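You operate a simulated robot arm through the tools that you are given. There is no shell and no other tool. Be economical: measure what you need, move in short steps, check, and stop when the job is done.

You are at the controls of a simulated two-armed robot. One attempt, no reset.

Task
Press the temperature button two times. Open the soap drawer, take the blue insert and leave it on the round green dish and shut the drawer again. Stack the jar that says "day cream" from the laundry worktop on top of the jar labelled "cream". Take the lipstick from the laundry worktop and put it on top of the yellow travel pot. Close the low laundry drawer. The order is free. Set down upright: blue insert.

The check looks at the end state, three seconds after you hand in, the way a careful person would. Anything else that was tipped, shoved, dropped, spilled or broken makes it a failure.

Robot
Two 7-joint arms with fingered hands on one trunk, on a base that drives. Base frame: it is fixed to the floor where the robot stands at the start and does not move with it; the origin is under the middle of the robot, x ahead of it, y to its left, z up. Readings come in m, degrees, newtons and seconds.
The left shoulder is at the start at [0.057, 0.158, 1.244], the right one opposite. With the tool pointing down near the work surface each hand reaches from about 0.1 to 0.8 m from the robot's upright axis, wherever it stands, measured 20 degrees to its own side. Places, roughly: blue insert [0.5, 0.25, 0.75]; blue jar, jar, white jar [0.75, 0, 1]; lipstick [0.5, 0.5, 1]; low laundry drawer [0.2, 0.7, 0.2]; round green dish (10x10x3 cm) [0.7, -0.1, 0.9]; soap drawer [0.5, 0.3, 0.8]; temperature button [0.5, 0, 0.8]; yellow travel pot [0.75, 0.5, 1]. Payload 4 kg a hand.
The TCP of each hand is the grasp point between the finger pads, 0.03 m short of the fingertips. In the tool frame z runs along the fingers and y along their closing line. The gripper opens to 0.104 m. The gripper's body begins 0.035 m behind the TCP. The gripper is a hand of 4 fingers: y runs from the thumb to the fingers, the wrist lies at [-0.015, -0.104, -0.178] in the tool frame.
Orientation is that of the tool frame in the base frame, as a unit quaternion [x, y, z, w]. With the fingers straight down and the wrist toward the robot, the tool's x, y and z point along [0, 1, 0], [1, 0, 0] and [0, 0, -1] of the base frame.

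Tools
- The arms move only by the tool send_rows. It takes "left_steps", "right_steps" or both (then of equal length, played together; a hand with none holds still); each is a list that holds one entry, the list of rows, each a list of 6 numbers: the turn, a rotation vector about the tool's x, y, z in degrees, then the shift along the tool's x, y, z in m. In form: [[[wx, wy, wz, tx, ty, tz], ...]]. A call has 1 to 20 rows; each row shifts and turns the commanded pose from where the row before left it, along the tool's axes as they then stand. Rows are played at 5 a second. More than 0.05 m and 8.6 degrees between two rows, and nothing of the call is played. A pose out of reach is approached as far as the arm can. The call stops where the force on the tool passes 40 N (or 10 N more than at its start, if that is more) or the arm is blocked; 0.2 s more then pass. In this call time passes only in rows, and 0.2 s behind the last. The reply holds the time, the measured pose of the TCP, the force on the tool along the base axes, the opening and the grip force, in the units named above and with some noise, with the torque about the TCP (base axes, N m) and any sound that the robot's microphone picked up.
- Cameras (640 x 400 px; columns grow to the right, rows downward): "scene" is now at [0.1155, 0.0542, 1.4151]; the picture's right is [0.64, -0.77, -0.01], its down [-0.47, -0.39, -0.79] and it looks along [0.60, 0.51, -0.61] (base axes); focal length 228 px, centre (320, 200). "left" rides on the left gripper at [-0.061, -0.092, -0.131] in its tool frame; the picture's right is [-0.81, -0.28, 0.52], its down [0.53, -0.71, 0.46] and it looks along [0.24, 0.64, 0.72] (tool axes); focal length 275 px, centre (320, 200). "right" rides on the right gripper at [0.061, -0.092, -0.13] in its tool frame; the picture's right is [-0.81, 0.28, -0.52], its down [-0.53, -0.71, 0.45] and it looks along [-0.24, 0.64, 0.72] (tool axes); focal length 275 px, centre (320, 200). There is no depth. A picture from a camera that has moved, and an enlarged one, comes with that camera's place and axes in the base frame and with its lens.
- camera(camera): a new picture of that camera. It takes no simulated time.
- lift_body(by): slides the trunk up (or, below 0, down) by that many m; the arms and the scene camera ride with it, the base frame stays. It gives what a move gives, with no picture.
- steer(legs): drives the robot by 1 to 6 legs, each [ahead, turn to the left] in m and degrees, along the robot's own axes; the way and the turn of a leg run together, so that a leg with both is an arc; at most 1.5 m and 180 degrees a leg. The arms and the cameras ride along, it lands a little off, and it stops where it bumps. It gives what a move gives.
- set_fingers(index, middle, ring, thumb_bend, thumb_turn, hand): sets how far each is bent, from 0 (flat) to 1 (curled in); at 0.3 the hand is open as for a grip, at 0.7 the pads meet at the TCP. One left out holds its place. A second passes; each finger stops where it meets its share of the squeeze, and holds until it gets a number again. It is the only way to open and close the hand. It gives what a move gives, with no picture; readings hold the bend of each and the force on the fingers (four entries, about 0 where the hand has none), thumb and palm. thumb_turn goes from beside the hand (0) to across from the fingers (1), as for a grip.
- turn_head(pan, tilt): turns the head with the scene camera to pan (to the left, within 80 degrees either way) and tilt (down, from -29 to 69), counted from straight ahead of the robot. It gives what a move gives.
- zoom(camera, box): a new picture of the part [left, top, right, bottom] of that camera's present view, enlarged. It takes no simulated time.
- hand_in(): hands the job in; it is judged then, once.

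Work in short steps. Places have to be worked out from the pictures, the camera data and where the tool is seen: move nearer, look again, correct. Check each grasp and each placing, and mend what went wrong. You have 165 turns and 122 pictures in all, those below and enlarged ones among them. Open the grippers and draw the arms clear of the work before you hand the job in, unless the task says otherwise; then end with one line.

The tools are called after ">>>" as a command line: name --argument value ..., lists and objects as JSON in quotes. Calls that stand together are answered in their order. send_rows: Moves the arms, as the interface text tells. Its arguments: {"type":"object","properties":{"left_steps":{"type":"array","items":{"type":"array","items":{"type":"array","items":{"type":"number"}}}},"right_steps":{"type":"array","items":{"type":"array","items":{"type":"array","items":{"type":"number"}}}}},"required":[]} The other tools are called the same way: lift_body (by) slides the trunk up or down; set_fingers (index, middle, ring, thumb_bend, thumb_turn, hand) moves the fingers one by one; steer (legs) drives the base; turn_head (pan, tilt) turns the head that bears the scene camera; camera (camera) takes a picture; zoom (camera, box) takes an enlarged picture of a part of a camera's view; hand_in () hands the job in.

At the start:

```text
time_s: 0.0
left_tcp_pos: [0.4031, 0.4786, 1.2445]
left_tcp_rot: [0.706, 0.708, 0.0, -0.001]
left_wrist_force: [0.8, -0.4, 0.2]
left_ft_torque: [-0.02, -0.03, 0.01]
left_opening: 0.1035
left_grasp_force: 0.0
left_shape: jaw
left_bend: [0.3, 0.3, 0.3, 0.3, 0.98]
left_finger forces: [0.0, 0.0, 0.0, 0.0, 0.0, 0.0]
right_tcp_pos: [0.4504, 0.0412, 1.2417]
right_tcp_rot: [0.708, 0.707, 0.0, 0.0]
right_wrist_force: [-0.6, -0.4, 0.4]
right_ft_torque: [0.03, -0.01, 0.02]
right_opening: 0.1036
right_grasp_force: 0.0
right_shape: jaw
right_bend: [0.3, 0.3, 0.3, 0.3, 0.98]
right_finger forces: [0.0, 0.1, 0.0, 0.1, 0.1, 0.0]
trunk travel left (down, up): [-0.45, 0.057]
robot x, y, heading: [-0.0002, 0.0029, -0.0]
head pan, tilt: [40.0, 36.9]
```

scene: 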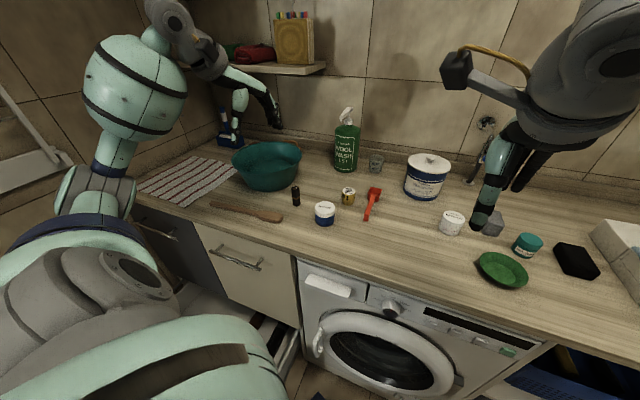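
right: 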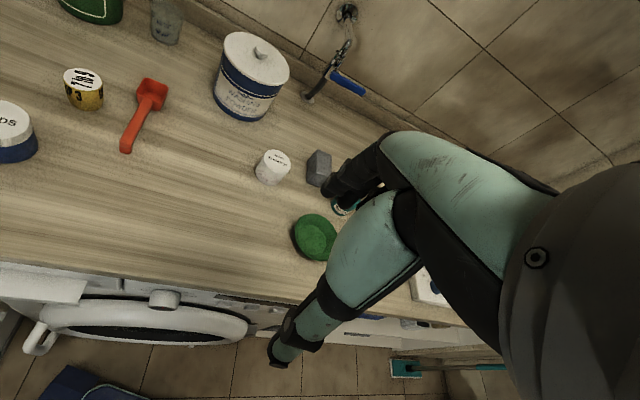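
left: 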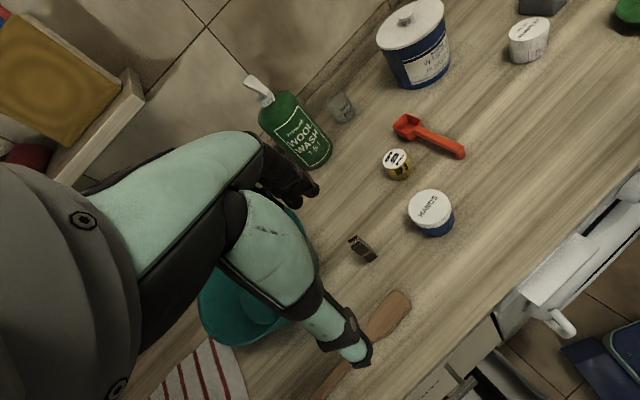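

I'll look closer at the jars, the machine's panel and the drawers.

>>> zoom --camera "scene" --box '[270, 130, 430, 230]'

>>> zoom --camera "scene" --box '[420, 190, 620, 315]'

>>> zoom --camera "scene" --box '[290, 250, 550, 400]'

>>> zoom --camera "scene" --box '[130, 190, 330, 400]'

```text
4.00 times, centred on (350, 180) of scene
camera zoom: at [0.1155, 0.0542, 1.4151], right [0.64, -0.77, -0.01], down [-0.47, -0.39, -0.79], along [0.6, 0.51, -0.61], focal length 914 px, centre (200, 280)
```

zoom: 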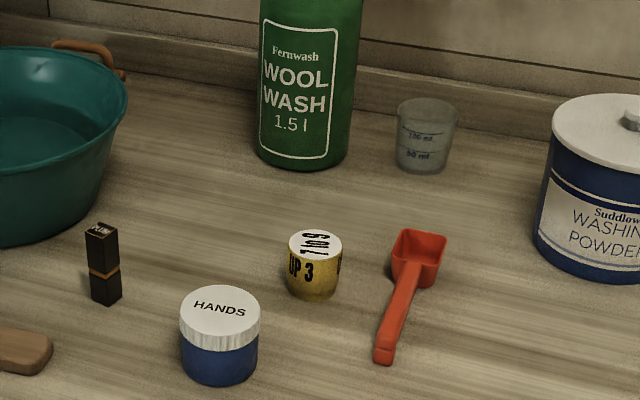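

```text
3.20 times, centred on (520, 252) of scene
camera zoom: at [0.1155, 0.0542, 1.4151], right [0.64, -0.77, -0.01], down [-0.47, -0.39, -0.79], along [0.6, 0.51, -0.61], focal length 731 px, centre (-320, 32)
```

zoom: 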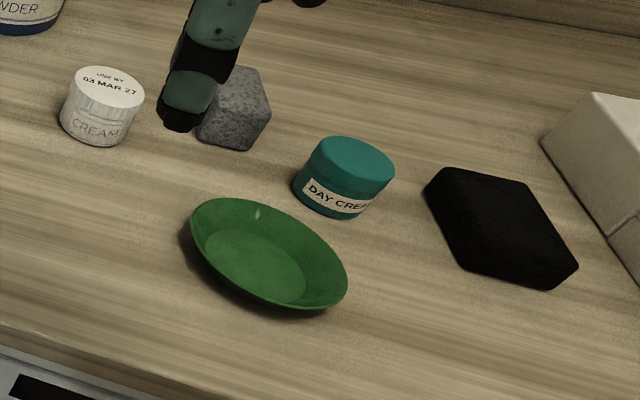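

```text
2.46 times, centred on (420, 325) of scene
camera zoom: at [0.1155, 0.0542, 1.4151], right [0.64, -0.77, -0.01], down [-0.47, -0.39, -0.79], along [0.6, 0.51, -0.61], focal length 563 px, centre (74, -108)
```

zoom: 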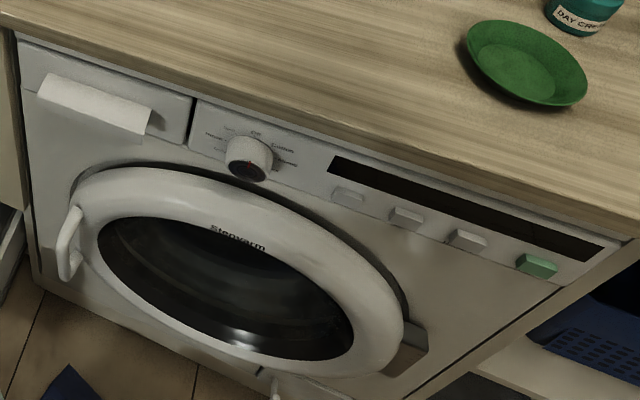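

```text
1.90 times, centred on (230, 295) of scene
camera zoom: at [0.1155, 0.0542, 1.4151], right [0.64, -0.77, -0.01], down [-0.47, -0.39, -0.79], along [0.6, 0.51, -0.61], focal length 435 px, centre (491, 19)
```

zoom: 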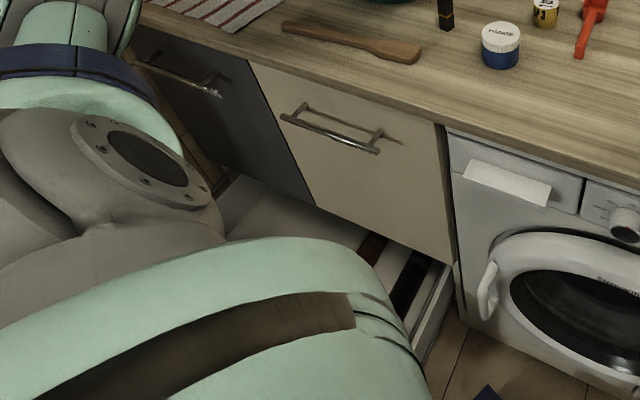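

The worktop seems to be near z≈0.92 and yawed about 19°. I'll read the button labels and see jar details in the other cameras.

>>> zoom --camera "scene" --box '[410, 305, 540, 386]'

>>> zoom --camera "left" --box '[320, 90, 480, 270]'

>>> zoom --camera "right" --box '[230, 130, 370, 270]'

>>> zoom --camera "scene" --box '[290, 255, 390, 318]'

```text
4.92 times, centred on (475, 346) of scene
camera zoom: at [0.1155, 0.0542, 1.4151], right [0.64, -0.77, -0.01], down [-0.47, -0.39, -0.79], along [0.6, 0.51, -0.61], focal length 1125 px, centre (-443, -516)
```

zoom: 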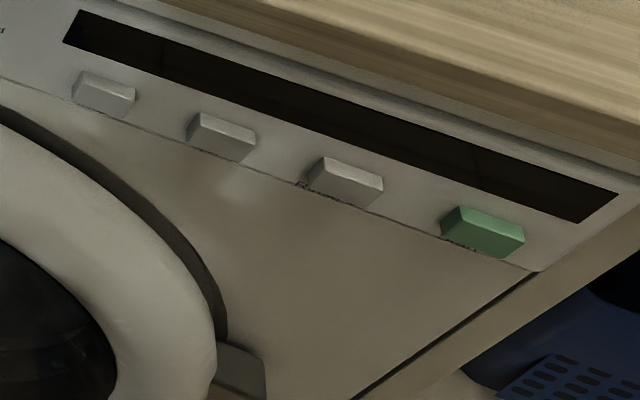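

```text
2.22 times, centred on (400, 180) of left
camera zoom: at [0.3122, 0.417, 1.3754], right [-0.27, -0.81, -0.52], down [-0.72, 0.53, -0.45], along [0.64, 0.25, -0.73], focal length 612 px, centre (142, 244)
```

zoom: 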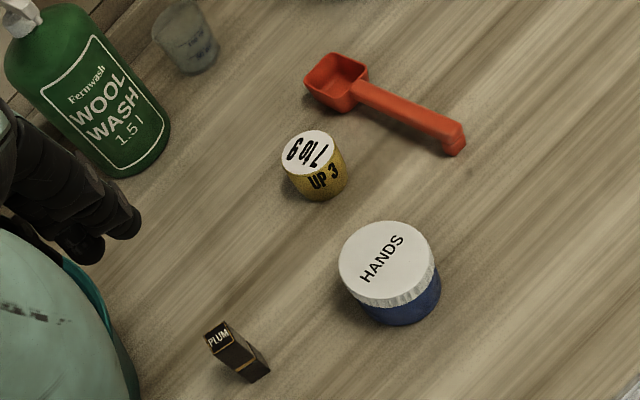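

```text
2.86 times, centred on (300, 200) of right
camera zoom: at [0.3594, 0.1029, 1.3714], right [0.28, -0.81, 0.52], down [-0.71, -0.53, -0.45], along [0.64, -0.24, -0.72], focal length 786 px, centre (377, 200)
```

zoom: 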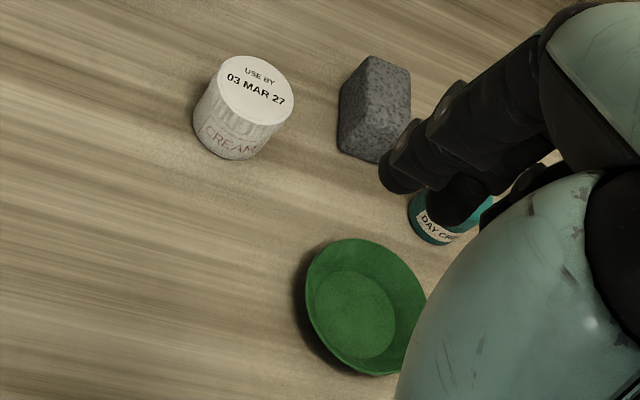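

```text
6.35 times, centred on (340, 286) of scene
camera zoom: at [0.1155, 0.0542, 1.4151], right [0.64, -0.77, -0.01], down [-0.47, -0.39, -0.79], along [0.6, 0.51, -0.61], focal length 1451 px, centre (193, -349)
```

zoom: 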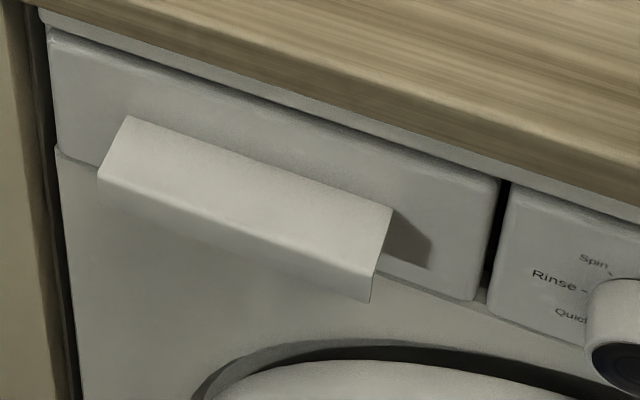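

Buttons' labels must face forward; I'll turn to face the counter and back off to look from lower down.

>>> steer --legs '[[0, 19], [-0.4, 0]]'

>>> turn_head --pan 0 --tilt 35

>>> camera --camera "scene"

```text
time_s: 3.5
left_tcp_pos: [-0.1659, 0.4489, 1.2494]
left_tcp_rot: [0.578, 0.816, 0.003, 0.003]
left_wrist_force: [0.0, 0.1, 0.2]
left_ft_torque: [-0.02, 0.01, -0.02]
left_opening: 0.1037
left_grasp_force: 0.0
left_shape: jaw
left_bend: [0.3, 0.3, 0.3, 0.3, 0.98]
left_finger forces: [0.1, 0.1, 0.1, 0.0, 0.0, 0.0]
right_tcp_pos: [0.0235, 0.0516, 1.2459]
right_tcp_rot: [0.58, 0.815, 0.005, 0.003]
right_wrist_force: [-0.1, 1.1, 0.0]
right_ft_torque: [0.03, -0.01, 0.03]
right_opening: 0.1038
right_grasp_force: 0.2
right_shape: jaw
right_bend: [0.3, 0.3, 0.3, 0.3, 0.98]
right_finger forces: [0.0, 0.1, 0.0, 0.1, 0.0, 0.0]
trunk travel left (down, up): [-0.45, 0.057]
robot x, y, heading: [-0.3766, -0.1278, 19.2]
head pan, tilt: [40.0, 36.9]
```

```text
time_s: 4.6
left_tcp_pos: [-0.1791, 0.4442, 1.2548]
left_tcp_rot: [0.577, 0.816, 0.009, 0.006]
left_wrist_force: [0.3, 0.8, 0.9]
left_ft_torque: [0.03, -0.01, 0.03]
left_opening: 0.1038
left_grasp_force: 0.1
left_shape: jaw
left_bend: [0.3, 0.3, 0.3, 0.3, 0.98]
left_finger forces: [0.0, 0.0, 0.0, 0.0, 0.1, 0.0]
right_tcp_pos: [0.009, 0.0458, 1.2512]
right_tcp_rot: [0.58, 0.814, 0.011, 0.009]
right_wrist_force: [-0.1, 0.3, 0.0]
right_ft_torque: [-0.03, 0.0, -0.04]
right_opening: 0.1041
right_grasp_force: 0.0
right_shape: jaw
right_bend: [0.3, 0.3, 0.3, 0.3, 0.98]
right_finger forces: [0.0, 0.1, 0.0, 0.0, 0.0, 0.0]
trunk travel left (down, up): [-0.45, 0.057]
robot x, y, heading: [-0.3782, -0.1308, 19.1]
head pan, tilt: [0.0, 35.0]
```

```text
110 pictures are left
camera scene: at [-0.2478, -0.0854, 1.4177], right [0.33, -0.94, 0.0], down [-0.55, -0.19, -0.81], along [0.77, 0.27, -0.58], focal length 228 px, centre (320, 200)
```

scene: 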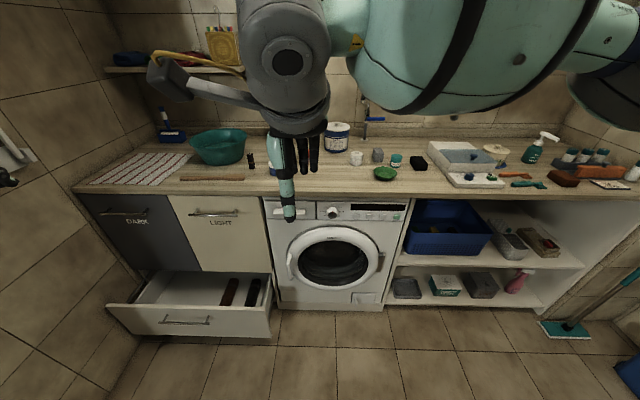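

The view is square to the counter. Lower the trunk to read the button labels.

>>> lift_body --by -0.4

>>> camera --camera "scene"

```text
time_s: 8.4
left_tcp_pos: [-0.1802, 0.4451, 0.8534]
left_tcp_rot: [0.577, 0.817, 0.009, 0.007]
left_wrist_force: [0.2, 0.7, 0.7]
left_ft_torque: [-0.01, -0.03, 0.01]
left_opening: 0.104
left_grasp_force: 0.1
left_shape: jaw
left_bend: [0.3, 0.3, 0.3, 0.3, 0.98]
left_finger forces: [0.1, 0.1, 0.0, 0.0, 0.1, 0.1]
right_tcp_pos: [0.007, 0.0453, 0.8503]
right_tcp_rot: [0.581, 0.814, 0.011, 0.008]
right_wrist_force: [0.9, 0.0, 0.0]
right_ft_torque: [0.0, 0.01, 0.0]
right_opening: 0.1043
right_grasp_force: 0.1
right_shape: jaw
right_bend: [0.3, 0.3, 0.3, 0.3, 0.98]
right_finger forces: [0.0, 0.0, 0.1, 0.1, 0.0, 0.0]
trunk travel left (down, up): [-0.05, 0.457]
robot x, y, heading: [-0.376, -0.1308, 19.3]
head pan, tilt: [0.0, 35.0]
```

```text
109 pictures are left
camera scene: at [-0.2534, -0.0876, 1.0165], right [0.33, -0.94, 0.0], down [-0.55, -0.19, -0.81], along [0.77, 0.27, -0.58], focal length 228 px, centre (320, 200)
```

scene: 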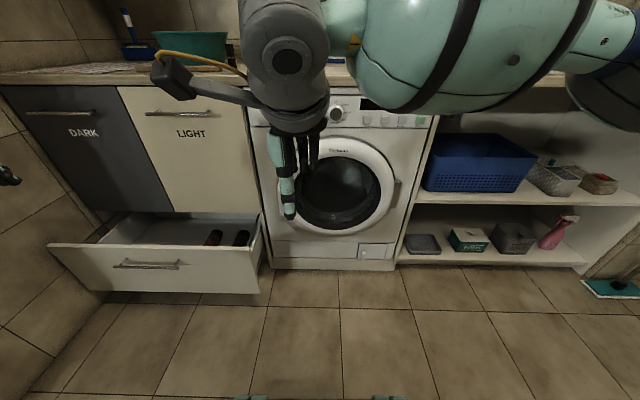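

>>> zoom --camera "scene" --box '[350, 90, 440, 146]'

>>> zoom --camera "scene" --box '[30, 190, 290, 310]'

```text
7.11 times, centred on (395, 118) of scene
camera zoom: at [-0.2534, -0.0876, 1.0165], right [0.33, -0.94, 0.0], down [-0.55, -0.19, -0.81], along [0.77, 0.27, -0.58], focal length 1625 px, centre (-213, 783)
```

zoom: 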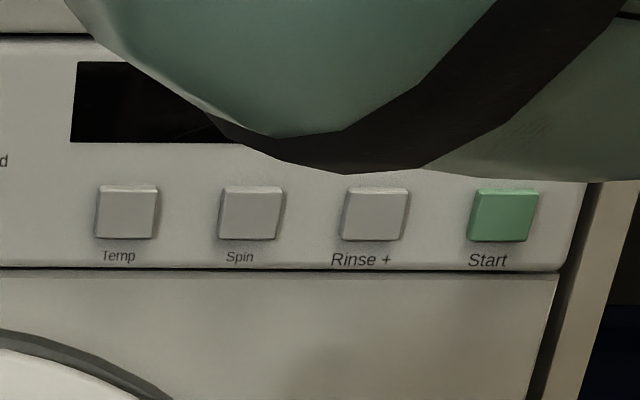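

```text
2.46 times, centred on (160, 250) of scene
camera zoom: at [-0.2534, -0.0876, 1.0165], right [0.33, -0.94, 0.0], down [-0.55, -0.19, -0.81], along [0.77, 0.27, -0.58], focal length 563 px, centre (714, 77)
```

zoom: 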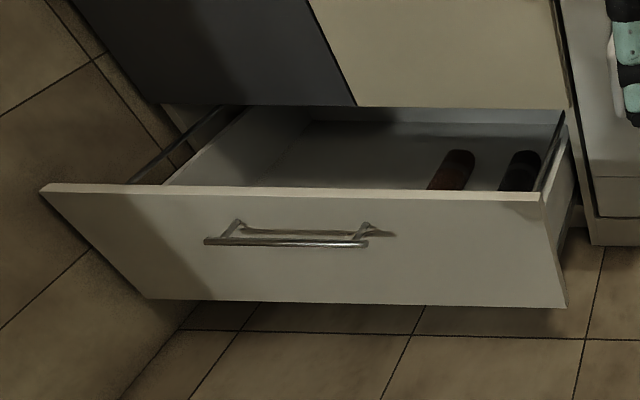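

Temp is the leftmost button, at about (0.50, 0.01, 0.80). I'll shape the right hand to point with the index finger and turn it forward, while clear of everything.

>>> set_fingers --hand "right" --index 0.15 --middle 1 --ring 1 --thumb_bend 0.6 --thumb_turn 0.3

>>> send_rows --right_steps '[[[0, 0, 0, -0.04, 0.045, 0], [0, 0, 0, -0.04, 0.045, 0], [0, 0, 0, -0.04, 0.045, 0], [-8.2, 0, 0, 0, 0, 0], [-8.2, 0, 0, 0, 0, 0], [-8.2, 0, 0, 0, 0, 0], [-8.2, 0, 0, 0, 0, 0], [-8.2, 0, 0, 0, 0, 0], [-8.2, 0, 0, 0, 0, 0], [-8.2, 0, 0, 0, 0, 0], [-8.2, 0, 0, 0, 0, 0], [-8.2, 0, 0, 0, 0, 0], [-8.2, 0, 0, 0, 0, 0], [-8, 0, 0, 0, 0, 0]]]'

>>> camera --camera "right"

>>> camera --camera "scene"

```text
time_s: 9.4
left_tcp_pos: [-0.1804, 0.4441, 0.8537]
left_tcp_rot: [0.578, 0.816, 0.01, 0.006]
left_wrist_force: [-0.4, -0.5, 0.2]
left_ft_torque: [0.0, 0.02, -0.03]
left_opening: 0.1039
left_grasp_force: 0.2
left_shape: jaw
left_bend: [0.3, 0.3, 0.3, 0.3, 0.98]
left_finger forces: [0.1, 0.0, 0.1, 0.0, 0.1, 0.0]
right_tcp_pos: [0.0076, 0.0459, 0.8509]
right_tcp_rot: [0.58, 0.815, 0.011, 0.007]
right_wrist_force: [0.7, -0.5, 0.2]
right_ft_torque: [0.01, 0.0, 0.02]
right_opening: 0.1043
right_grasp_force: 0.1
right_shape: fingers
right_bend: [0.15, 1.0, 1.0, 0.6, 0.3]
right_finger forces: [0.0, 0.0, 0.0, 0.1, 0.0, 0.1]
trunk travel left (down, up): [-0.05, 0.457]
robot x, y, heading: [-0.3727, -0.1308, 19.0]
head pan, tilt: [0.0, 35.0]
```

```text
refused: row 1 steps farther than a row can; nothing moved
```

```text
106 pictures are left
camera right: at [-0.1024, 0.0728, 0.9782], right [0.51, -0.68, 0.52], down [-0.49, -0.73, -0.47], along [0.71, -0.01, -0.71], focal length 275 px, centre (320, 200)
```

right: 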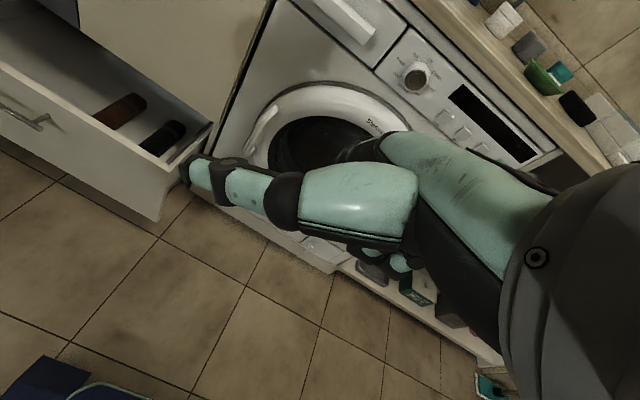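

```text
105 pictures are left
camera scene: at [-0.2533, -0.0875, 1.0165], right [0.33, -0.94, 0.0], down [-0.55, -0.19, -0.81], along [0.77, 0.27, -0.58], focal length 228 px, centre (320, 200)
```

scene: 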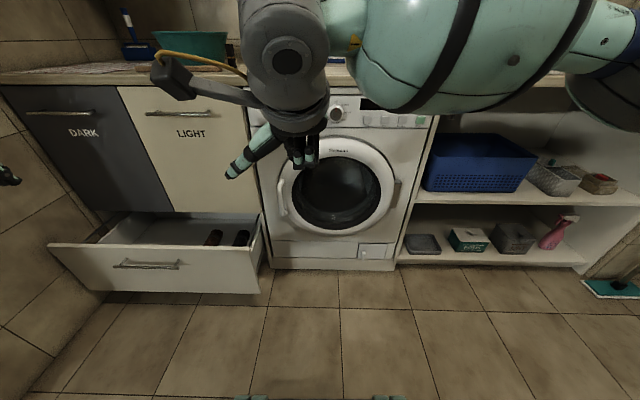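

Thumb sticks out sideways; tuck it across, then turn the hand with smaller rows.

>>> set_fingers --hand "right" --index 0.1 --thumb_bend 0.8 --thumb_turn 1

>>> send_rows --right_steps '[[[0, 0, 0, -0.03, 0.035, 0], [0, 0, 0, -0.03, 0.035, 0], [0, 0, 0, -0.03, 0.035, 0], [0, 0, 0, -0.03, 0.035, 0], [-8.2, 0, 0, 0, 0, 0], [-8.2, 0, 0, 0, 0, 0], [-8.2, 0, 0, 0, 0, 0], [-8.2, 0, 0, 0, 0, 0], [-8.2, 0, 0, 0, 0, 0], [-8.2, 0, 0, 0, 0, 0], [-8.2, 0, 0, 0, 0, 0], [-8.2, 0, 0, 0, 0, 0], [-8.2, 0, 0, 0, 0, 0], [-8.2, 0, 0, 0, 0, 0], [-8, 0, 0, 0, 0, 0]]]'

>>> camera --camera "right"

>>> camera --camera "scene"

```text
time_s: 10.4
left_tcp_pos: [-0.1807, 0.4449, 0.854]
left_tcp_rot: [0.578, 0.816, 0.01, 0.006]
left_wrist_force: [-0.4, 0.1, -0.5]
left_ft_torque: [0.01, 0.01, 0.0]
left_opening: 0.1039
left_grasp_force: 0.0
left_shape: jaw
left_bend: [0.3, 0.3, 0.3, 0.3, 0.98]
left_finger forces: [0.0, 0.1, 0.1, 0.0, 0.0, 0.0]
right_tcp_pos: [0.0075, 0.0462, 0.8505]
right_tcp_rot: [0.58, 0.815, 0.01, 0.007]
right_wrist_force: [-0.3, -0.2, 0.0]
right_ft_torque: [0.0, 0.01, 0.01]
right_opening: 0.0607
right_grasp_force: 0.1
right_shape: fingers
right_bend: [0.1, 1.0, 1.0, 0.8, 1.0]
right_finger forces: [0.0, 0.0, 0.0, 0.1, 0.0, 0.1]
trunk travel left (down, up): [-0.05, 0.457]
robot x, y, heading: [-0.3752, -0.127, 19.1]
head pan, tilt: [0.0, 35.0]
```

```text
time_s: 13.6
left_tcp_pos: [-0.1812, 0.4435, 0.8533]
left_tcp_rot: [0.578, 0.816, 0.01, 0.006]
left_wrist_force: [0.5, 0.5, 0.3]
left_ft_torque: [0.0, -0.01, 0.0]
left_opening: 0.1043
left_grasp_force: 0.2
left_shape: jaw
left_bend: [0.3, 0.3, 0.3, 0.3, 0.98]
left_finger forces: [0.0, 0.0, 0.0, 0.0, 0.0, 0.0]
right_tcp_pos: [0.1329, 0.0473, 0.908]
right_tcp_rot: [0.407, 0.571, 0.581, 0.414]
right_wrist_force: [-0.3, 0.3, 0.1]
right_ft_torque: [0.02, 0.0, -0.03]
right_opening: 0.0607
right_grasp_force: 0.1
right_shape: fingers
right_bend: [0.1, 1.0, 1.0, 0.8, 1.0]
right_finger forces: [0.0, 0.0, 0.0, 0.0, 0.0, 0.1]
right hand out of reach, approached as far as the arm can: row 12, 13, 14, 15
trunk travel left (down, up): [-0.05, 0.457]
robot x, y, heading: [-0.3744, -0.1302, 19.2]
head pan, tilt: [0.0, 35.0]
```

```text
104 pictures are left
camera right: at [-0.0095, 0.0638, 0.8141], right [-0.23, -0.94, 0.27], down [0.62, -0.35, -0.71], along [0.75, 0.0, 0.66], focal length 275 px, centre (320, 200)
```

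right: 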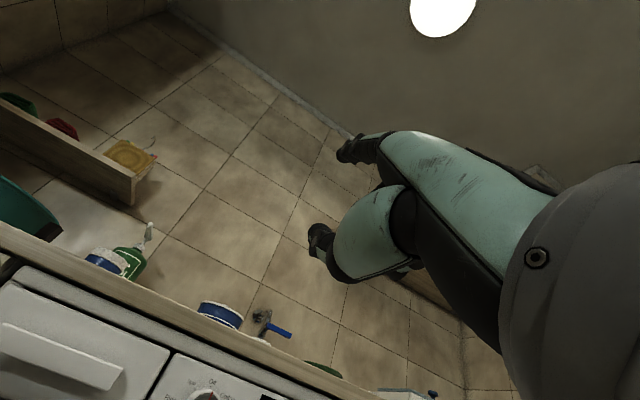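

```text
103 pictures are left
camera scene: at [-0.2538, -0.087, 1.0165], right [0.33, -0.94, 0.0], down [-0.55, -0.19, -0.81], along [0.77, 0.27, -0.58], focal length 228 px, centre (320, 200)
```

scene: 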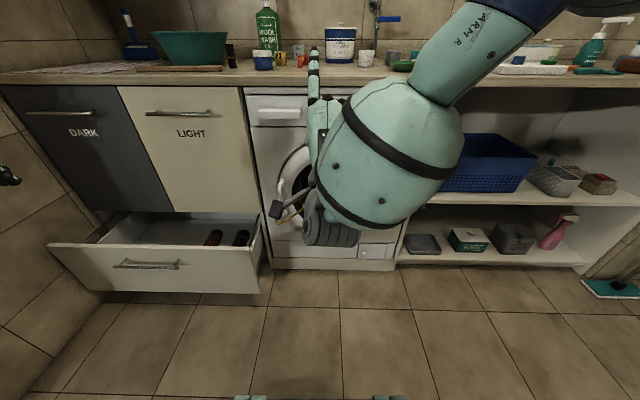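

The index at 0.1 splays up rather than forward. Set the index near 0.65 so its tip is in front of the TCP, and the thumb curled.

>>> set_fingers --hand "right" --index 0.6 --thumb_bend 1 --thumb_turn 1

>>> camera --camera "right"

>>> zoom --camera "scene" --box '[230, 30, 470, 180]'

```text
time_s: 14.6
left_tcp_pos: [-0.1798, 0.4443, 0.8542]
left_tcp_rot: [0.578, 0.816, 0.009, 0.006]
left_wrist_force: [0.0, 0.3, -0.1]
left_ft_torque: [-0.01, -0.01, -0.03]
left_opening: 0.1038
left_grasp_force: 0.1
left_shape: jaw
left_bend: [0.3, 0.3, 0.3, 0.3, 0.98]
left_finger forces: [0.1, 0.1, 0.0, 0.0, 0.0, 0.0]
right_tcp_pos: [0.1337, 0.0464, 0.9075]
right_tcp_rot: [0.409, 0.57, 0.58, 0.414]
right_wrist_force: [-0.2, -0.7, -1.0]
right_ft_torque: [0.0, -0.01, 0.0]
right_opening: 0.0219
right_grasp_force: 0.0
right_shape: fingers
right_bend: [0.36, 1.0, 1.0, 0.98, 1.0]
right_finger forces: [0.1, 0.0, 0.1, 0.0, 0.0, 0.1]
trunk travel left (down, up): [-0.05, 0.457]
robot x, y, heading: [-0.3791, -0.13, 19.1]
head pan, tilt: [0.0, 35.0]
```

```text
102 pictures are left
camera right: at [-0.009, 0.0631, 0.8141], right [-0.23, -0.94, 0.27], down [0.61, -0.35, -0.71], along [0.76, 0.0, 0.66], focal length 275 px, centre (320, 200)
```

right: 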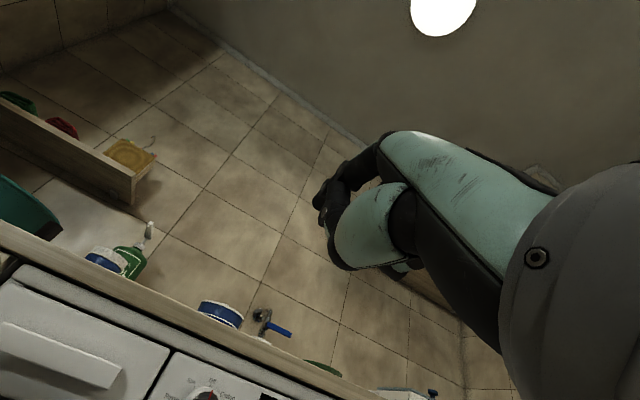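

```text
2.67 times, centred on (350, 105) of scene
camera zoom: at [-0.2533, -0.0875, 1.0165], right [0.33, -0.94, 0.0], down [-0.55, -0.19, -0.81], along [0.77, 0.27, -0.58], focal length 610 px, centre (240, 453)
```

zoom: 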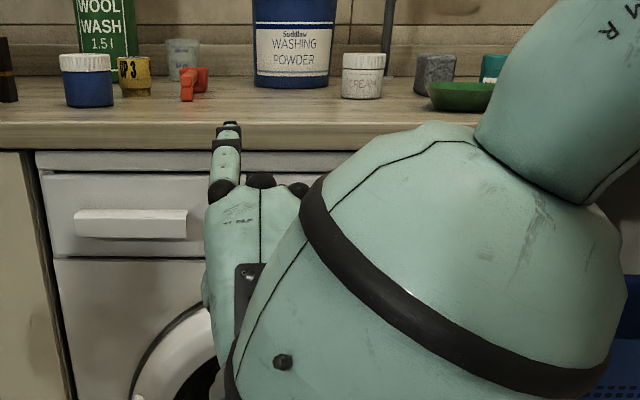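

The index is blocked by the thumb. Put the thumb beside the hand first.

>>> set_fingers --hand "right" --index 0.3 --thumb_bend 0.0 --thumb_turn 0

>>> set_fingers --hand "right" --index 0.6

>>> camera --camera "right"

>>> zoom --camera "scene" --box '[210, 30, 450, 180]'

```text
time_s: 15.6
left_tcp_pos: [-0.1788, 0.4441, 0.8537]
left_tcp_rot: [0.578, 0.816, 0.009, 0.007]
left_wrist_force: [-0.3, 0.3, 0.0]
left_ft_torque: [0.01, -0.04, 0.02]
left_opening: 0.1039
left_grasp_force: 0.1
left_shape: jaw
left_bend: [0.3, 0.3, 0.3, 0.3, 0.98]
left_finger forces: [0.1, 0.0, 0.1, 0.0, 0.0, 0.1]
right_tcp_pos: [0.1329, 0.0474, 0.9069]
right_tcp_rot: [0.408, 0.571, 0.58, 0.414]
right_wrist_force: [-0.8, 0.0, 0.7]
right_ft_torque: [0.01, -0.01, 0.01]
right_opening: 0.1574
right_grasp_force: 0.0
right_shape: fingers
right_bend: [0.3, 1.0, 1.0, 0.0, 0.0]
right_finger forces: [0.1, 0.1, 0.0, 0.1, 0.0, 0.0]
trunk travel left (down, up): [-0.05, 0.457]
robot x, y, heading: [-0.3796, -0.1293, 18.9]
head pan, tilt: [0.0, 35.0]
```

```text
time_s: 16.6
left_tcp_pos: [-0.1797, 0.444, 0.8542]
left_tcp_rot: [0.577, 0.817, 0.009, 0.007]
left_wrist_force: [-0.9, 0.2, -0.6]
left_ft_torque: [-0.01, -0.02, 0.02]
left_opening: 0.1037
left_grasp_force: 0.0
left_shape: jaw
left_bend: [0.3, 0.3, 0.3, 0.3, 0.98]
left_finger forces: [0.0, 0.0, 0.1, 0.1, 0.0, 0.1]
right_tcp_pos: [0.1328, 0.046, 0.9077]
right_tcp_rot: [0.408, 0.57, 0.581, 0.414]
right_wrist_force: [0.2, 0.2, 0.0]
right_ft_torque: [0.02, 0.02, 0.03]
right_opening: 0.1394
right_grasp_force: 0.0
right_shape: fingers
right_bend: [0.6, 1.0, 1.0, 0.0, 0.0]
right_finger forces: [0.0, 0.0, 0.0, 0.1, 0.0, 0.1]
trunk travel left (down, up): [-0.05, 0.457]
robot x, y, heading: [-0.375, -0.1294, 19.4]
head pan, tilt: [0.0, 35.0]
```

```text
100 pictures are left
camera right: at [-0.009, 0.0632, 0.8141], right [-0.23, -0.94, 0.27], down [0.61, -0.35, -0.71], along [0.76, 0.0, 0.66], focal length 275 px, centre (320, 200)
```

right: 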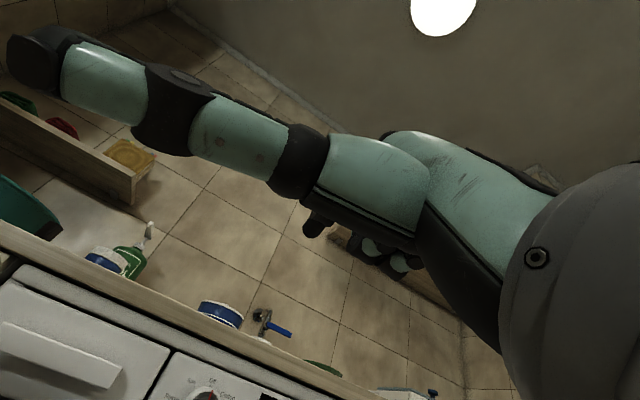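

```text
2.67 times, centred on (330, 105) of scene
camera zoom: at [-0.2534, -0.0875, 1.0165], right [0.33, -0.94, 0.0], down [-0.55, -0.19, -0.81], along [0.77, 0.27, -0.58], focal length 610 px, centre (293, 453)
```

zoom: 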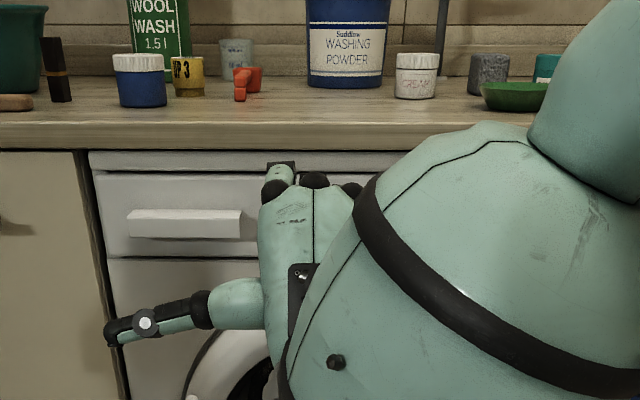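

Thumb is safely behind; the index tip is ahead of the TCP. Drive closer, then shift the hand right and down in front of the Temp button.

>>> steer --legs '[[0.2, 0]]'

>>> send_rows --right_steps '[[[0, 0, 0, -0.04, -0.02, 0], [0, 0, 0, -0.04, -0.02, 0], [0, 0, 0, -0.04, -0.02, 0], [0, 0, 0, -0.04, -0.02, 0]]]'

>>> zoom --camera "scene" --box '[220, 30, 460, 180]'

```text
time_s: 18.2
left_tcp_pos: [0.0115, 0.5116, 0.853]
left_tcp_rot: [0.576, 0.817, 0.008, 0.006]
left_wrist_force: [0.5, 0.3, -0.1]
left_ft_torque: [0.01, 0.03, -0.01]
left_opening: 0.1037
left_grasp_force: 0.0
left_shape: jaw
left_bend: [0.3, 0.3, 0.3, 0.3, 0.98]
left_finger forces: [0.0, 0.0, 0.0, 0.0, 0.0, 0.1]
right_tcp_pos: [0.3267, 0.1164, 0.9068]
right_tcp_rot: [0.406, 0.573, 0.581, 0.411]
right_wrist_force: [-0.2, 0.5, -0.4]
right_ft_torque: [0.01, -0.02, -0.02]
right_opening: 0.1396
right_grasp_force: 0.2
right_shape: fingers
right_bend: [0.6, 1.0, 1.0, 0.0, 0.0]
right_finger forces: [0.0, 0.0, 0.0, 0.1, 0.1, 0.0]
trunk travel left (down, up): [-0.05, 0.457]
robot x, y, heading: [-0.185, -0.0622, 19.4]
head pan, tilt: [0.0, 35.0]
```

```text
time_s: 19.2
left_tcp_pos: [0.001, 0.5091, 0.8588]
left_tcp_rot: [0.576, 0.818, 0.015, 0.011]
left_wrist_force: [-0.6, -0.2, 0.3]
left_ft_torque: [0.01, 0.0, 0.01]
left_opening: 0.1037
left_grasp_force: 0.1
left_shape: jaw
left_bend: [0.3, 0.3, 0.3, 0.3, 0.98]
left_finger forces: [0.1, 0.0, 0.0, 0.0, 0.0, 0.0]
right_tcp_pos: [0.3143, 0.0837, 0.938]
right_tcp_rot: [0.408, 0.569, 0.581, 0.414]
right_wrist_force: [0.0, 0.1, -0.2]
right_ft_torque: [0.0, 0.01, 0.02]
right_opening: 0.1394
right_grasp_force: 0.0
right_shape: fingers
right_bend: [0.6, 1.0, 1.0, 0.0, 0.0]
right_finger forces: [0.1, 0.1, 0.0, 0.0, 0.0, 0.0]
right hand out of reach, approached as far as the arm can: row 1, 2, 3, 4
trunk travel left (down, up): [-0.05, 0.457]
robot x, y, heading: [-0.183, -0.0597, 19.3]
head pan, tilt: [0.0, 35.0]
```

```text
2.67 times, centred on (340, 105) of scene
camera zoom: at [-0.061, -0.02, 1.0165], right [0.33, -0.94, 0.0], down [-0.55, -0.19, -0.81], along [0.77, 0.27, -0.58], focal length 610 px, centre (267, 453)
```

zoom: 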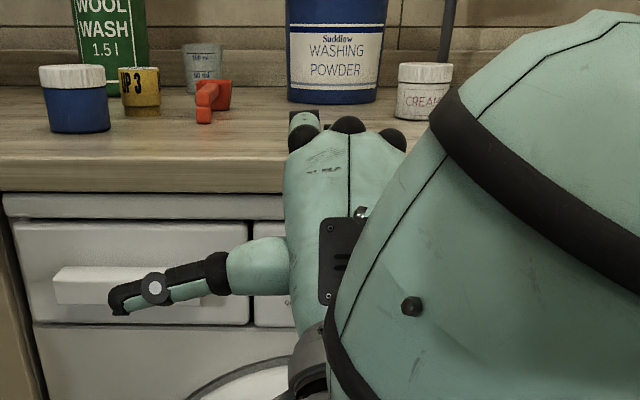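

The arm is too folded at this low trunk height. Raise the trunk and bring the hand down and right in front of the panel.

>>> lift_body --by 0.25

>>> send_rows --right_steps '[[[0, 0, 0, -0.02, -0.045, 0], [0, 0, 0, -0.02, -0.045, 0], [0, 0, 0, -0.02, -0.045, 0], [0, 0, 0, -0.02, -0.045, 0], [0, 0, 0, -0.02, -0.045, 0], [0, 0, 0, -0.02, -0.045, 0], [0, 0, 0, 0, -0.045, 0], [0, 0, 0, 0, 0, 0]]]'

```text
time_s: 21.8
left_tcp_pos: [0.0013, 0.5092, 1.1083]
left_tcp_rot: [0.576, 0.818, 0.013, 0.01]
left_wrist_force: [0.3, 0.0, -0.4]
left_ft_torque: [0.03, -0.02, 0.01]
left_opening: 0.1039
left_grasp_force: 0.0
left_shape: jaw
left_bend: [0.3, 0.3, 0.3, 0.3, 0.98]
left_finger forces: [0.0, 0.0, 0.1, 0.0, 0.0, 0.0]
right_tcp_pos: [0.3147, 0.0828, 1.1875]
right_tcp_rot: [0.407, 0.569, 0.582, 0.414]
right_wrist_force: [0.3, 0.7, 0.7]
right_ft_torque: [-0.03, -0.02, -0.02]
right_opening: 0.1394
right_grasp_force: 0.1
right_shape: fingers
right_bend: [0.6, 1.0, 1.0, 0.0, 0.0]
right_finger forces: [0.1, 0.0, 0.0, 0.1, 0.1, 0.0]
trunk travel left (down, up): [-0.3, 0.207]
robot x, y, heading: [-0.1828, -0.0654, 19.3]
head pan, tilt: [0.0, 35.0]
```

```text
time_s: 23.6
left_tcp_pos: [0.0015, 0.5078, 1.1091]
left_tcp_rot: [0.575, 0.818, 0.014, 0.009]
left_wrist_force: [0.6, -0.4, 0.8]
left_ft_torque: [0.03, 0.01, -0.03]
left_opening: 0.104
left_grasp_force: 0.0
left_shape: jaw
left_bend: [0.3, 0.3, 0.3, 0.3, 0.98]
left_finger forces: [0.0, 0.0, 0.1, 0.0, 0.0, 0.0]
right_tcp_pos: [0.3329, 0.1408, 1.1359]
right_tcp_rot: [0.411, 0.57, 0.58, 0.414]
right_wrist_force: [0.0, -0.1, 0.5]
right_ft_torque: [-0.02, 0.03, 0.01]
right_opening: 0.1394
right_grasp_force: 0.2
right_shape: fingers
right_bend: [0.6, 1.0, 1.0, 0.0, 0.0]
right_finger forces: [0.0, 0.1, 0.0, 0.1, 0.0, 0.0]
right hand out of reach, approached as far as the arm can: row 1, 2, 3, 4, 5, 6, 7
trunk travel left (down, up): [-0.3, 0.207]
robot x, y, heading: [-0.187, -0.062, 19.3]
head pan, tilt: [0.0, 35.0]
```

The wrist limit blocks this roll. Roll the hand so the wrist lies to the right side (natural for the right arm), then descend.

>>> send_rows --right_steps '[[[0, 0, -8.2, 0, 0, 0], [0, 0, -8.2, 0, 0, 0], [0, 0, -8.2, 0, 0, 0], [0, 0, -8.2, 0, 0, 0], [0, 0, -8.2, 0, 0, 0], [0, 0, -8.2, 0, 0, 0], [0, 0, -8.2, 0, 0, 0], [0, 0, -8.2, 0, 0, 0], [0, 0, -8.2, 0, 0, 0], [0, 0, -8.2, 0, 0, 0], [0, 0, -8, 0, 0, 0], [0, 0, 0, 0, 0, 0]]]'

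>>> camera --camera "scene"

```text
time_s: 26.2
left_tcp_pos: [0.0005, 0.5091, 1.1089]
left_tcp_rot: [0.575, 0.818, 0.014, 0.01]
left_wrist_force: [-0.4, -0.3, -0.7]
left_ft_torque: [-0.01, 0.02, -0.01]
left_opening: 0.1042
left_grasp_force: 0.0
left_shape: jaw
left_bend: [0.3, 0.3, 0.3, 0.3, 0.98]
left_finger forces: [0.0, 0.0, 0.1, 0.1, 0.0, 0.1]
right_tcp_pos: [0.2723, 0.1799, 1.1602]
right_tcp_rot: [-0.013, 0.723, 0.096, 0.683]
right_wrist_force: [-0.2, 0.5, 0.1]
right_ft_torque: [0.0, -0.03, 0.02]
right_opening: 0.1394
right_grasp_force: 0.1
right_shape: fingers
right_bend: [0.6, 1.0, 1.0, 0.0, 0.0]
right_finger forces: [0.0, 0.1, 0.0, 0.0, 0.1, 0.0]
right hand out of reach, approached as far as the arm can: row 1, 2, 3, 4, 5, 6, 7, 8, 9, 10
trunk travel left (down, up): [-0.3, 0.207]
robot x, y, heading: [-0.1842, -0.0612, 19.5]
head pan, tilt: [0.0, 35.0]
```

```text
97 pictures are left
camera scene: at [-0.0511, -0.0576, 1.2768], right [-0.11, -0.99, 0.01], down [-0.49, 0.05, -0.87], along [0.87, -0.1, -0.49], focal length 228 px, centre (320, 200)
```

scene: 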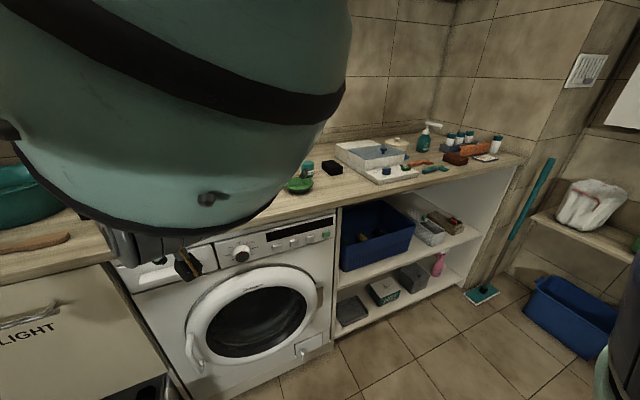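

The upper arm crowds the head in this pose. Move the hand right and down to free it.

>>> send_rows --right_steps '[[[0, 0, 0, 0, -0.04, 0], [0, 0, 0, 0, -0.04, 0], [0, 0, 0, 0, -0.04, 0], [0, 0, 0, 0, -0.04, 0], [0, 0, 0, 0.02, -0.04, 0], [0, 0, 0, 0.02, -0.04, 0], [0, 0, 0, 0.04, 0, 0], [0, 0, 0, 0.04, 0, 0]]]'

>>> camera --camera "scene"

```text
time_s: 28.0
left_tcp_pos: [0.0004, 0.5088, 1.1102]
left_tcp_rot: [0.576, 0.817, 0.013, 0.01]
left_wrist_force: [0.2, -0.1, -0.7]
left_ft_torque: [0.03, -0.02, 0.05]
left_opening: 0.1042
left_grasp_force: 0.1
left_shape: jaw
left_bend: [0.3, 0.3, 0.3, 0.3, 0.98]
left_finger forces: [0.0, 0.0, 0.1, 0.0, 0.0, 0.0]
right_tcp_pos: [0.2751, 0.0578, 1.1666]
right_tcp_rot: [-0.013, 0.725, 0.095, 0.682]
right_wrist_force: [-0.1, 0.0, -0.8]
right_ft_torque: [0.0, 0.0, 0.03]
right_opening: 0.1393
right_grasp_force: 0.1
right_shape: fingers
right_bend: [0.6, 1.0, 1.0, 0.0, 0.0]
right_finger forces: [0.1, 0.1, 0.1, 0.0, 0.0, 0.1]
right hand out of reach, approached as far as the arm can: row 1, 2, 3, 5, 6, 7, 8
trunk travel left (down, up): [-0.3, 0.207]
robot x, y, heading: [-0.1844, -0.0618, 19.4]
head pan, tilt: [0.0, 35.0]
```

```text
96 pictures are left
camera scene: at [-0.0578, -0.0182, 1.267], right [0.33, -0.94, 0.0], down [-0.55, -0.19, -0.81], along [0.77, 0.27, -0.58], focal length 228 px, centre (320, 200)
```

scene: 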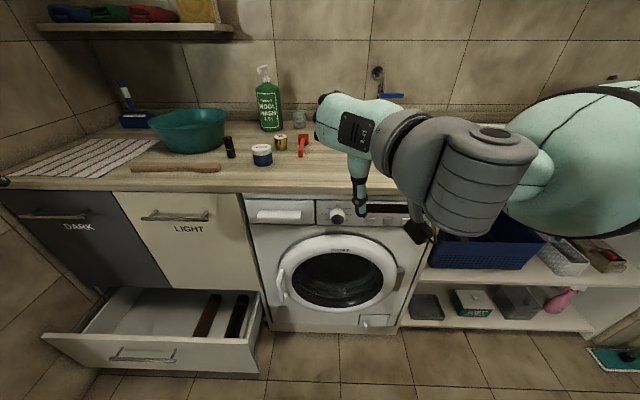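

The arm is in a more natural shape now. Descend and shift right towards the button's height.

>>> send_rows --right_steps '[[[0, 0, 0, 0.04, 0, 0], [0, 0, 0, 0.04, 0, 0], [0, 0, 0, 0.04, 0, 0], [0, 0, 0, 0.04, -0.02, 0], [0, 0, 0, 0.04, -0.02, 0], [0, 0, 0, 0.04, -0.02, 0], [0, 0, 0, 0.04, -0.02, 0], [0, 0, 0, 0.04, -0.02, 0], [0, 0, 0, 0, 0, 0]]]'

>>> camera --camera "scene"

```text
time_s: 30.0
left_tcp_pos: [0.001, 0.5097, 1.1087]
left_tcp_rot: [0.575, 0.818, 0.015, 0.01]
left_wrist_force: [1.5, -0.4, 0.2]
left_ft_torque: [0.02, -0.02, -0.02]
left_opening: 0.104
left_grasp_force: 0.0
left_shape: jaw
left_bend: [0.3, 0.3, 0.3, 0.3, 0.98]
left_finger forces: [0.1, 0.1, 0.0, 0.1, 0.0, 0.0]
right_tcp_pos: [0.2727, 0.0542, 1.1654]
right_tcp_rot: [-0.012, 0.725, 0.095, 0.682]
right_wrist_force: [0.4, 0.1, 0.0]
right_ft_torque: [-0.01, 0.05, 0.0]
right_opening: 0.1395
right_grasp_force: 0.0
right_shape: fingers
right_bend: [0.6, 1.0, 1.0, 0.0, 0.0]
right_finger forces: [0.1, 0.0, 0.1, 0.0, 0.0, 0.1]
right hand out of reach, approached as far as the arm can: row 1, 2, 3, 4, 5, 6, 7, 8
trunk travel left (down, up): [-0.3, 0.207]
robot x, y, heading: [-0.1866, -0.0595, 19.4]
head pan, tilt: [0.0, 35.0]
```

```text
95 pictures are left
camera scene: at [-0.0576, -0.0188, 1.267], right [0.33, -0.94, 0.0], down [-0.55, -0.19, -0.81], along [0.77, 0.27, -0.58], focal length 228 px, centre (320, 200)
```

scene: 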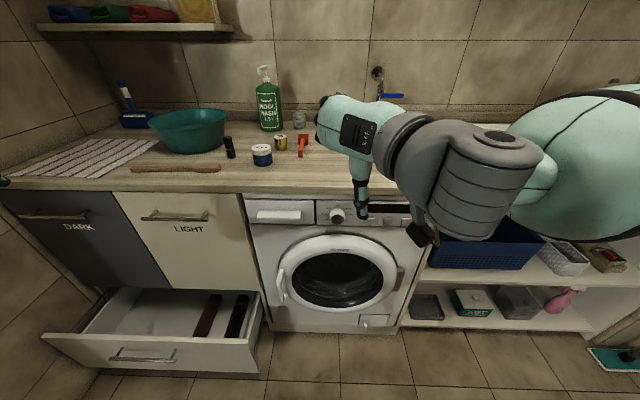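

Stuck at a joint limit with the hand level. Pitch the hand down about 45° instead; an inclined finger can still press forward.

>>> send_rows --right_steps '[[[0, 8, 0, 0, 0, 0], [0, 8, 0, 0, 0, 0], [0, 8, 0, 0, 0, 0], [0, 8, 0, 0, 0, 0], [0, 8, 0, 0, 0, 0], [0, 8, 0, 0, 0, 0], [0, 0, 0, 0.04, 0, 0], [0, 0, 0, 0.04, 0, 0], [0, 0, 0, 0, 0, 0]]]'

>>> camera --camera "scene"

```text
time_s: 32.0
left_tcp_pos: [0.0005, 0.5074, 1.1098]
left_tcp_rot: [0.575, 0.818, 0.014, 0.009]
left_wrist_force: [-0.3, 0.2, 0.2]
left_ft_torque: [0.02, -0.02, -0.03]
left_opening: 0.1038
left_grasp_force: 0.1
left_shape: jaw
left_bend: [0.3, 0.3, 0.3, 0.3, 0.98]
left_finger forces: [0.0, 0.0, 0.1, 0.0, 0.0, 0.1]
right_tcp_pos: [0.2162, 0.0514, 1.1133]
right_tcp_rot: [-0.045, 0.926, 0.087, 0.364]
right_wrist_force: [-0.2, -0.1, 0.0]
right_ft_torque: [0.02, -0.01, 0.04]
right_opening: 0.1396
right_grasp_force: 0.2
right_shape: fingers
right_bend: [0.6, 1.0, 1.0, 0.0, 0.0]
right_finger forces: [0.1, 0.0, 0.0, 0.1, 0.0, 0.1]
right hand out of reach, approached as far as the arm can: row 6
trunk travel left (down, up): [-0.3, 0.207]
robot x, y, heading: [-0.182, -0.0625, 19.4]
head pan, tilt: [0.0, 35.0]
```

```text
94 pictures are left
camera scene: at [-0.0584, -0.0197, 1.2671], right [0.33, -0.94, 0.0], down [-0.55, -0.19, -0.81], along [0.77, 0.27, -0.58], focal length 228 px, centre (320, 200)
```

scene: 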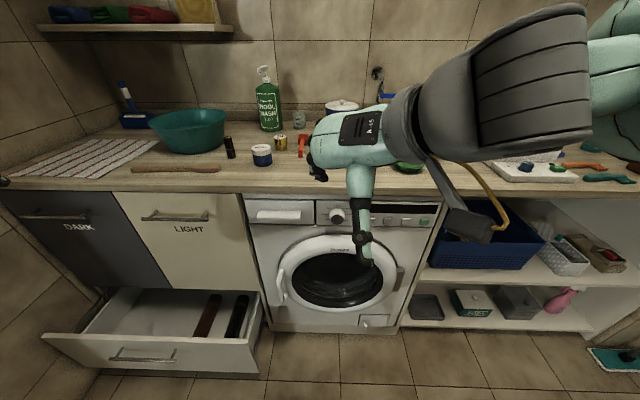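

The hand now moves freely. Descend to button height.

>>> send_rows --right_steps '[[[0, 0, 0, 0.03, -0.0055, 0.0316], [0, 0, 0, 0.03, -0.0055, 0.0316], [0, 0, 0, 0.03, -0.0055, 0.0316], [0, 0, 0, 0.03, -0.0055, 0.0316], [0, 0, 0, 0.03, -0.0055, 0.0316], [0, 0, 0, 0.03, -0.0055, 0.0316], [0, 0, 0, -0.005, -0.03, 0], [0, 0, 0, -0.005, -0.03, 0], [0, 0, 0, 0, 0, 0]]]'

>>> camera --camera "scene"

>>> camera --camera "right"

```text
time_s: 34.0
left_tcp_pos: [0.0017, 0.5095, 1.1087]
left_tcp_rot: [0.576, 0.817, 0.014, 0.01]
left_wrist_force: [0.0, 0.2, -0.2]
left_ft_torque: [-0.05, 0.01, 0.0]
left_opening: 0.1042
left_grasp_force: 0.1
left_shape: jaw
left_bend: [0.3, 0.3, 0.3, 0.3, 0.98]
left_finger forces: [0.0, 0.1, 0.0, 0.0, 0.0, 0.0]
right_tcp_pos: [0.2353, -0.0063, 0.8686]
right_tcp_rot: [-0.045, 0.927, 0.086, 0.363]
right_wrist_force: [1.2, -0.2, -0.3]
right_ft_torque: [0.04, -0.03, 0.02]
right_opening: 0.1395
right_grasp_force: 0.0
right_shape: fingers
right_bend: [0.6, 1.0, 1.0, 0.0, 0.0]
right_finger forces: [0.0, 0.1, 0.1, 0.1, 0.0, 0.0]
right hand out of reach, approached as far as the arm can: row 6, 8
trunk travel left (down, up): [-0.3, 0.207]
robot x, y, heading: [-0.1854, -0.0621, 19.5]
head pan, tilt: [0.0, 35.0]
```

```text
93 pictures are left
camera scene: at [-0.0574, -0.0183, 1.2669], right [0.33, -0.94, 0.0], down [-0.55, -0.19, -0.81], along [0.77, 0.27, -0.58], focal length 228 px, centre (320, 200)
```

scene: 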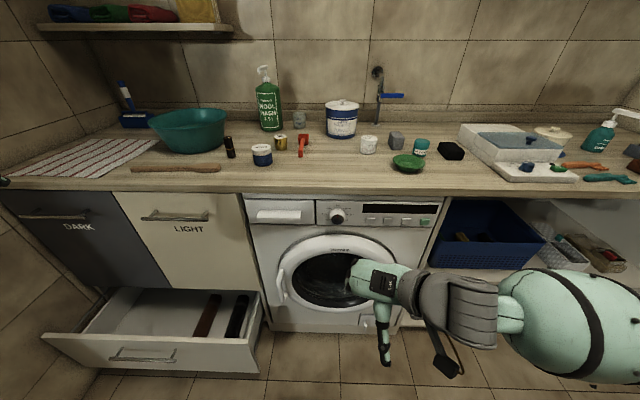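

```text
92 pictures are left
camera right: at [0.117, -0.122, 0.9094], right [0.21, 0.19, 0.96], down [0.8, -0.6, -0.06], along [0.57, 0.78, -0.28], focal length 275 px, centre (320, 200)
```

right: 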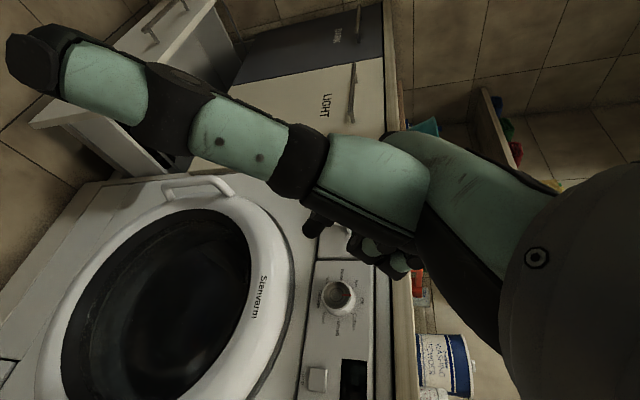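

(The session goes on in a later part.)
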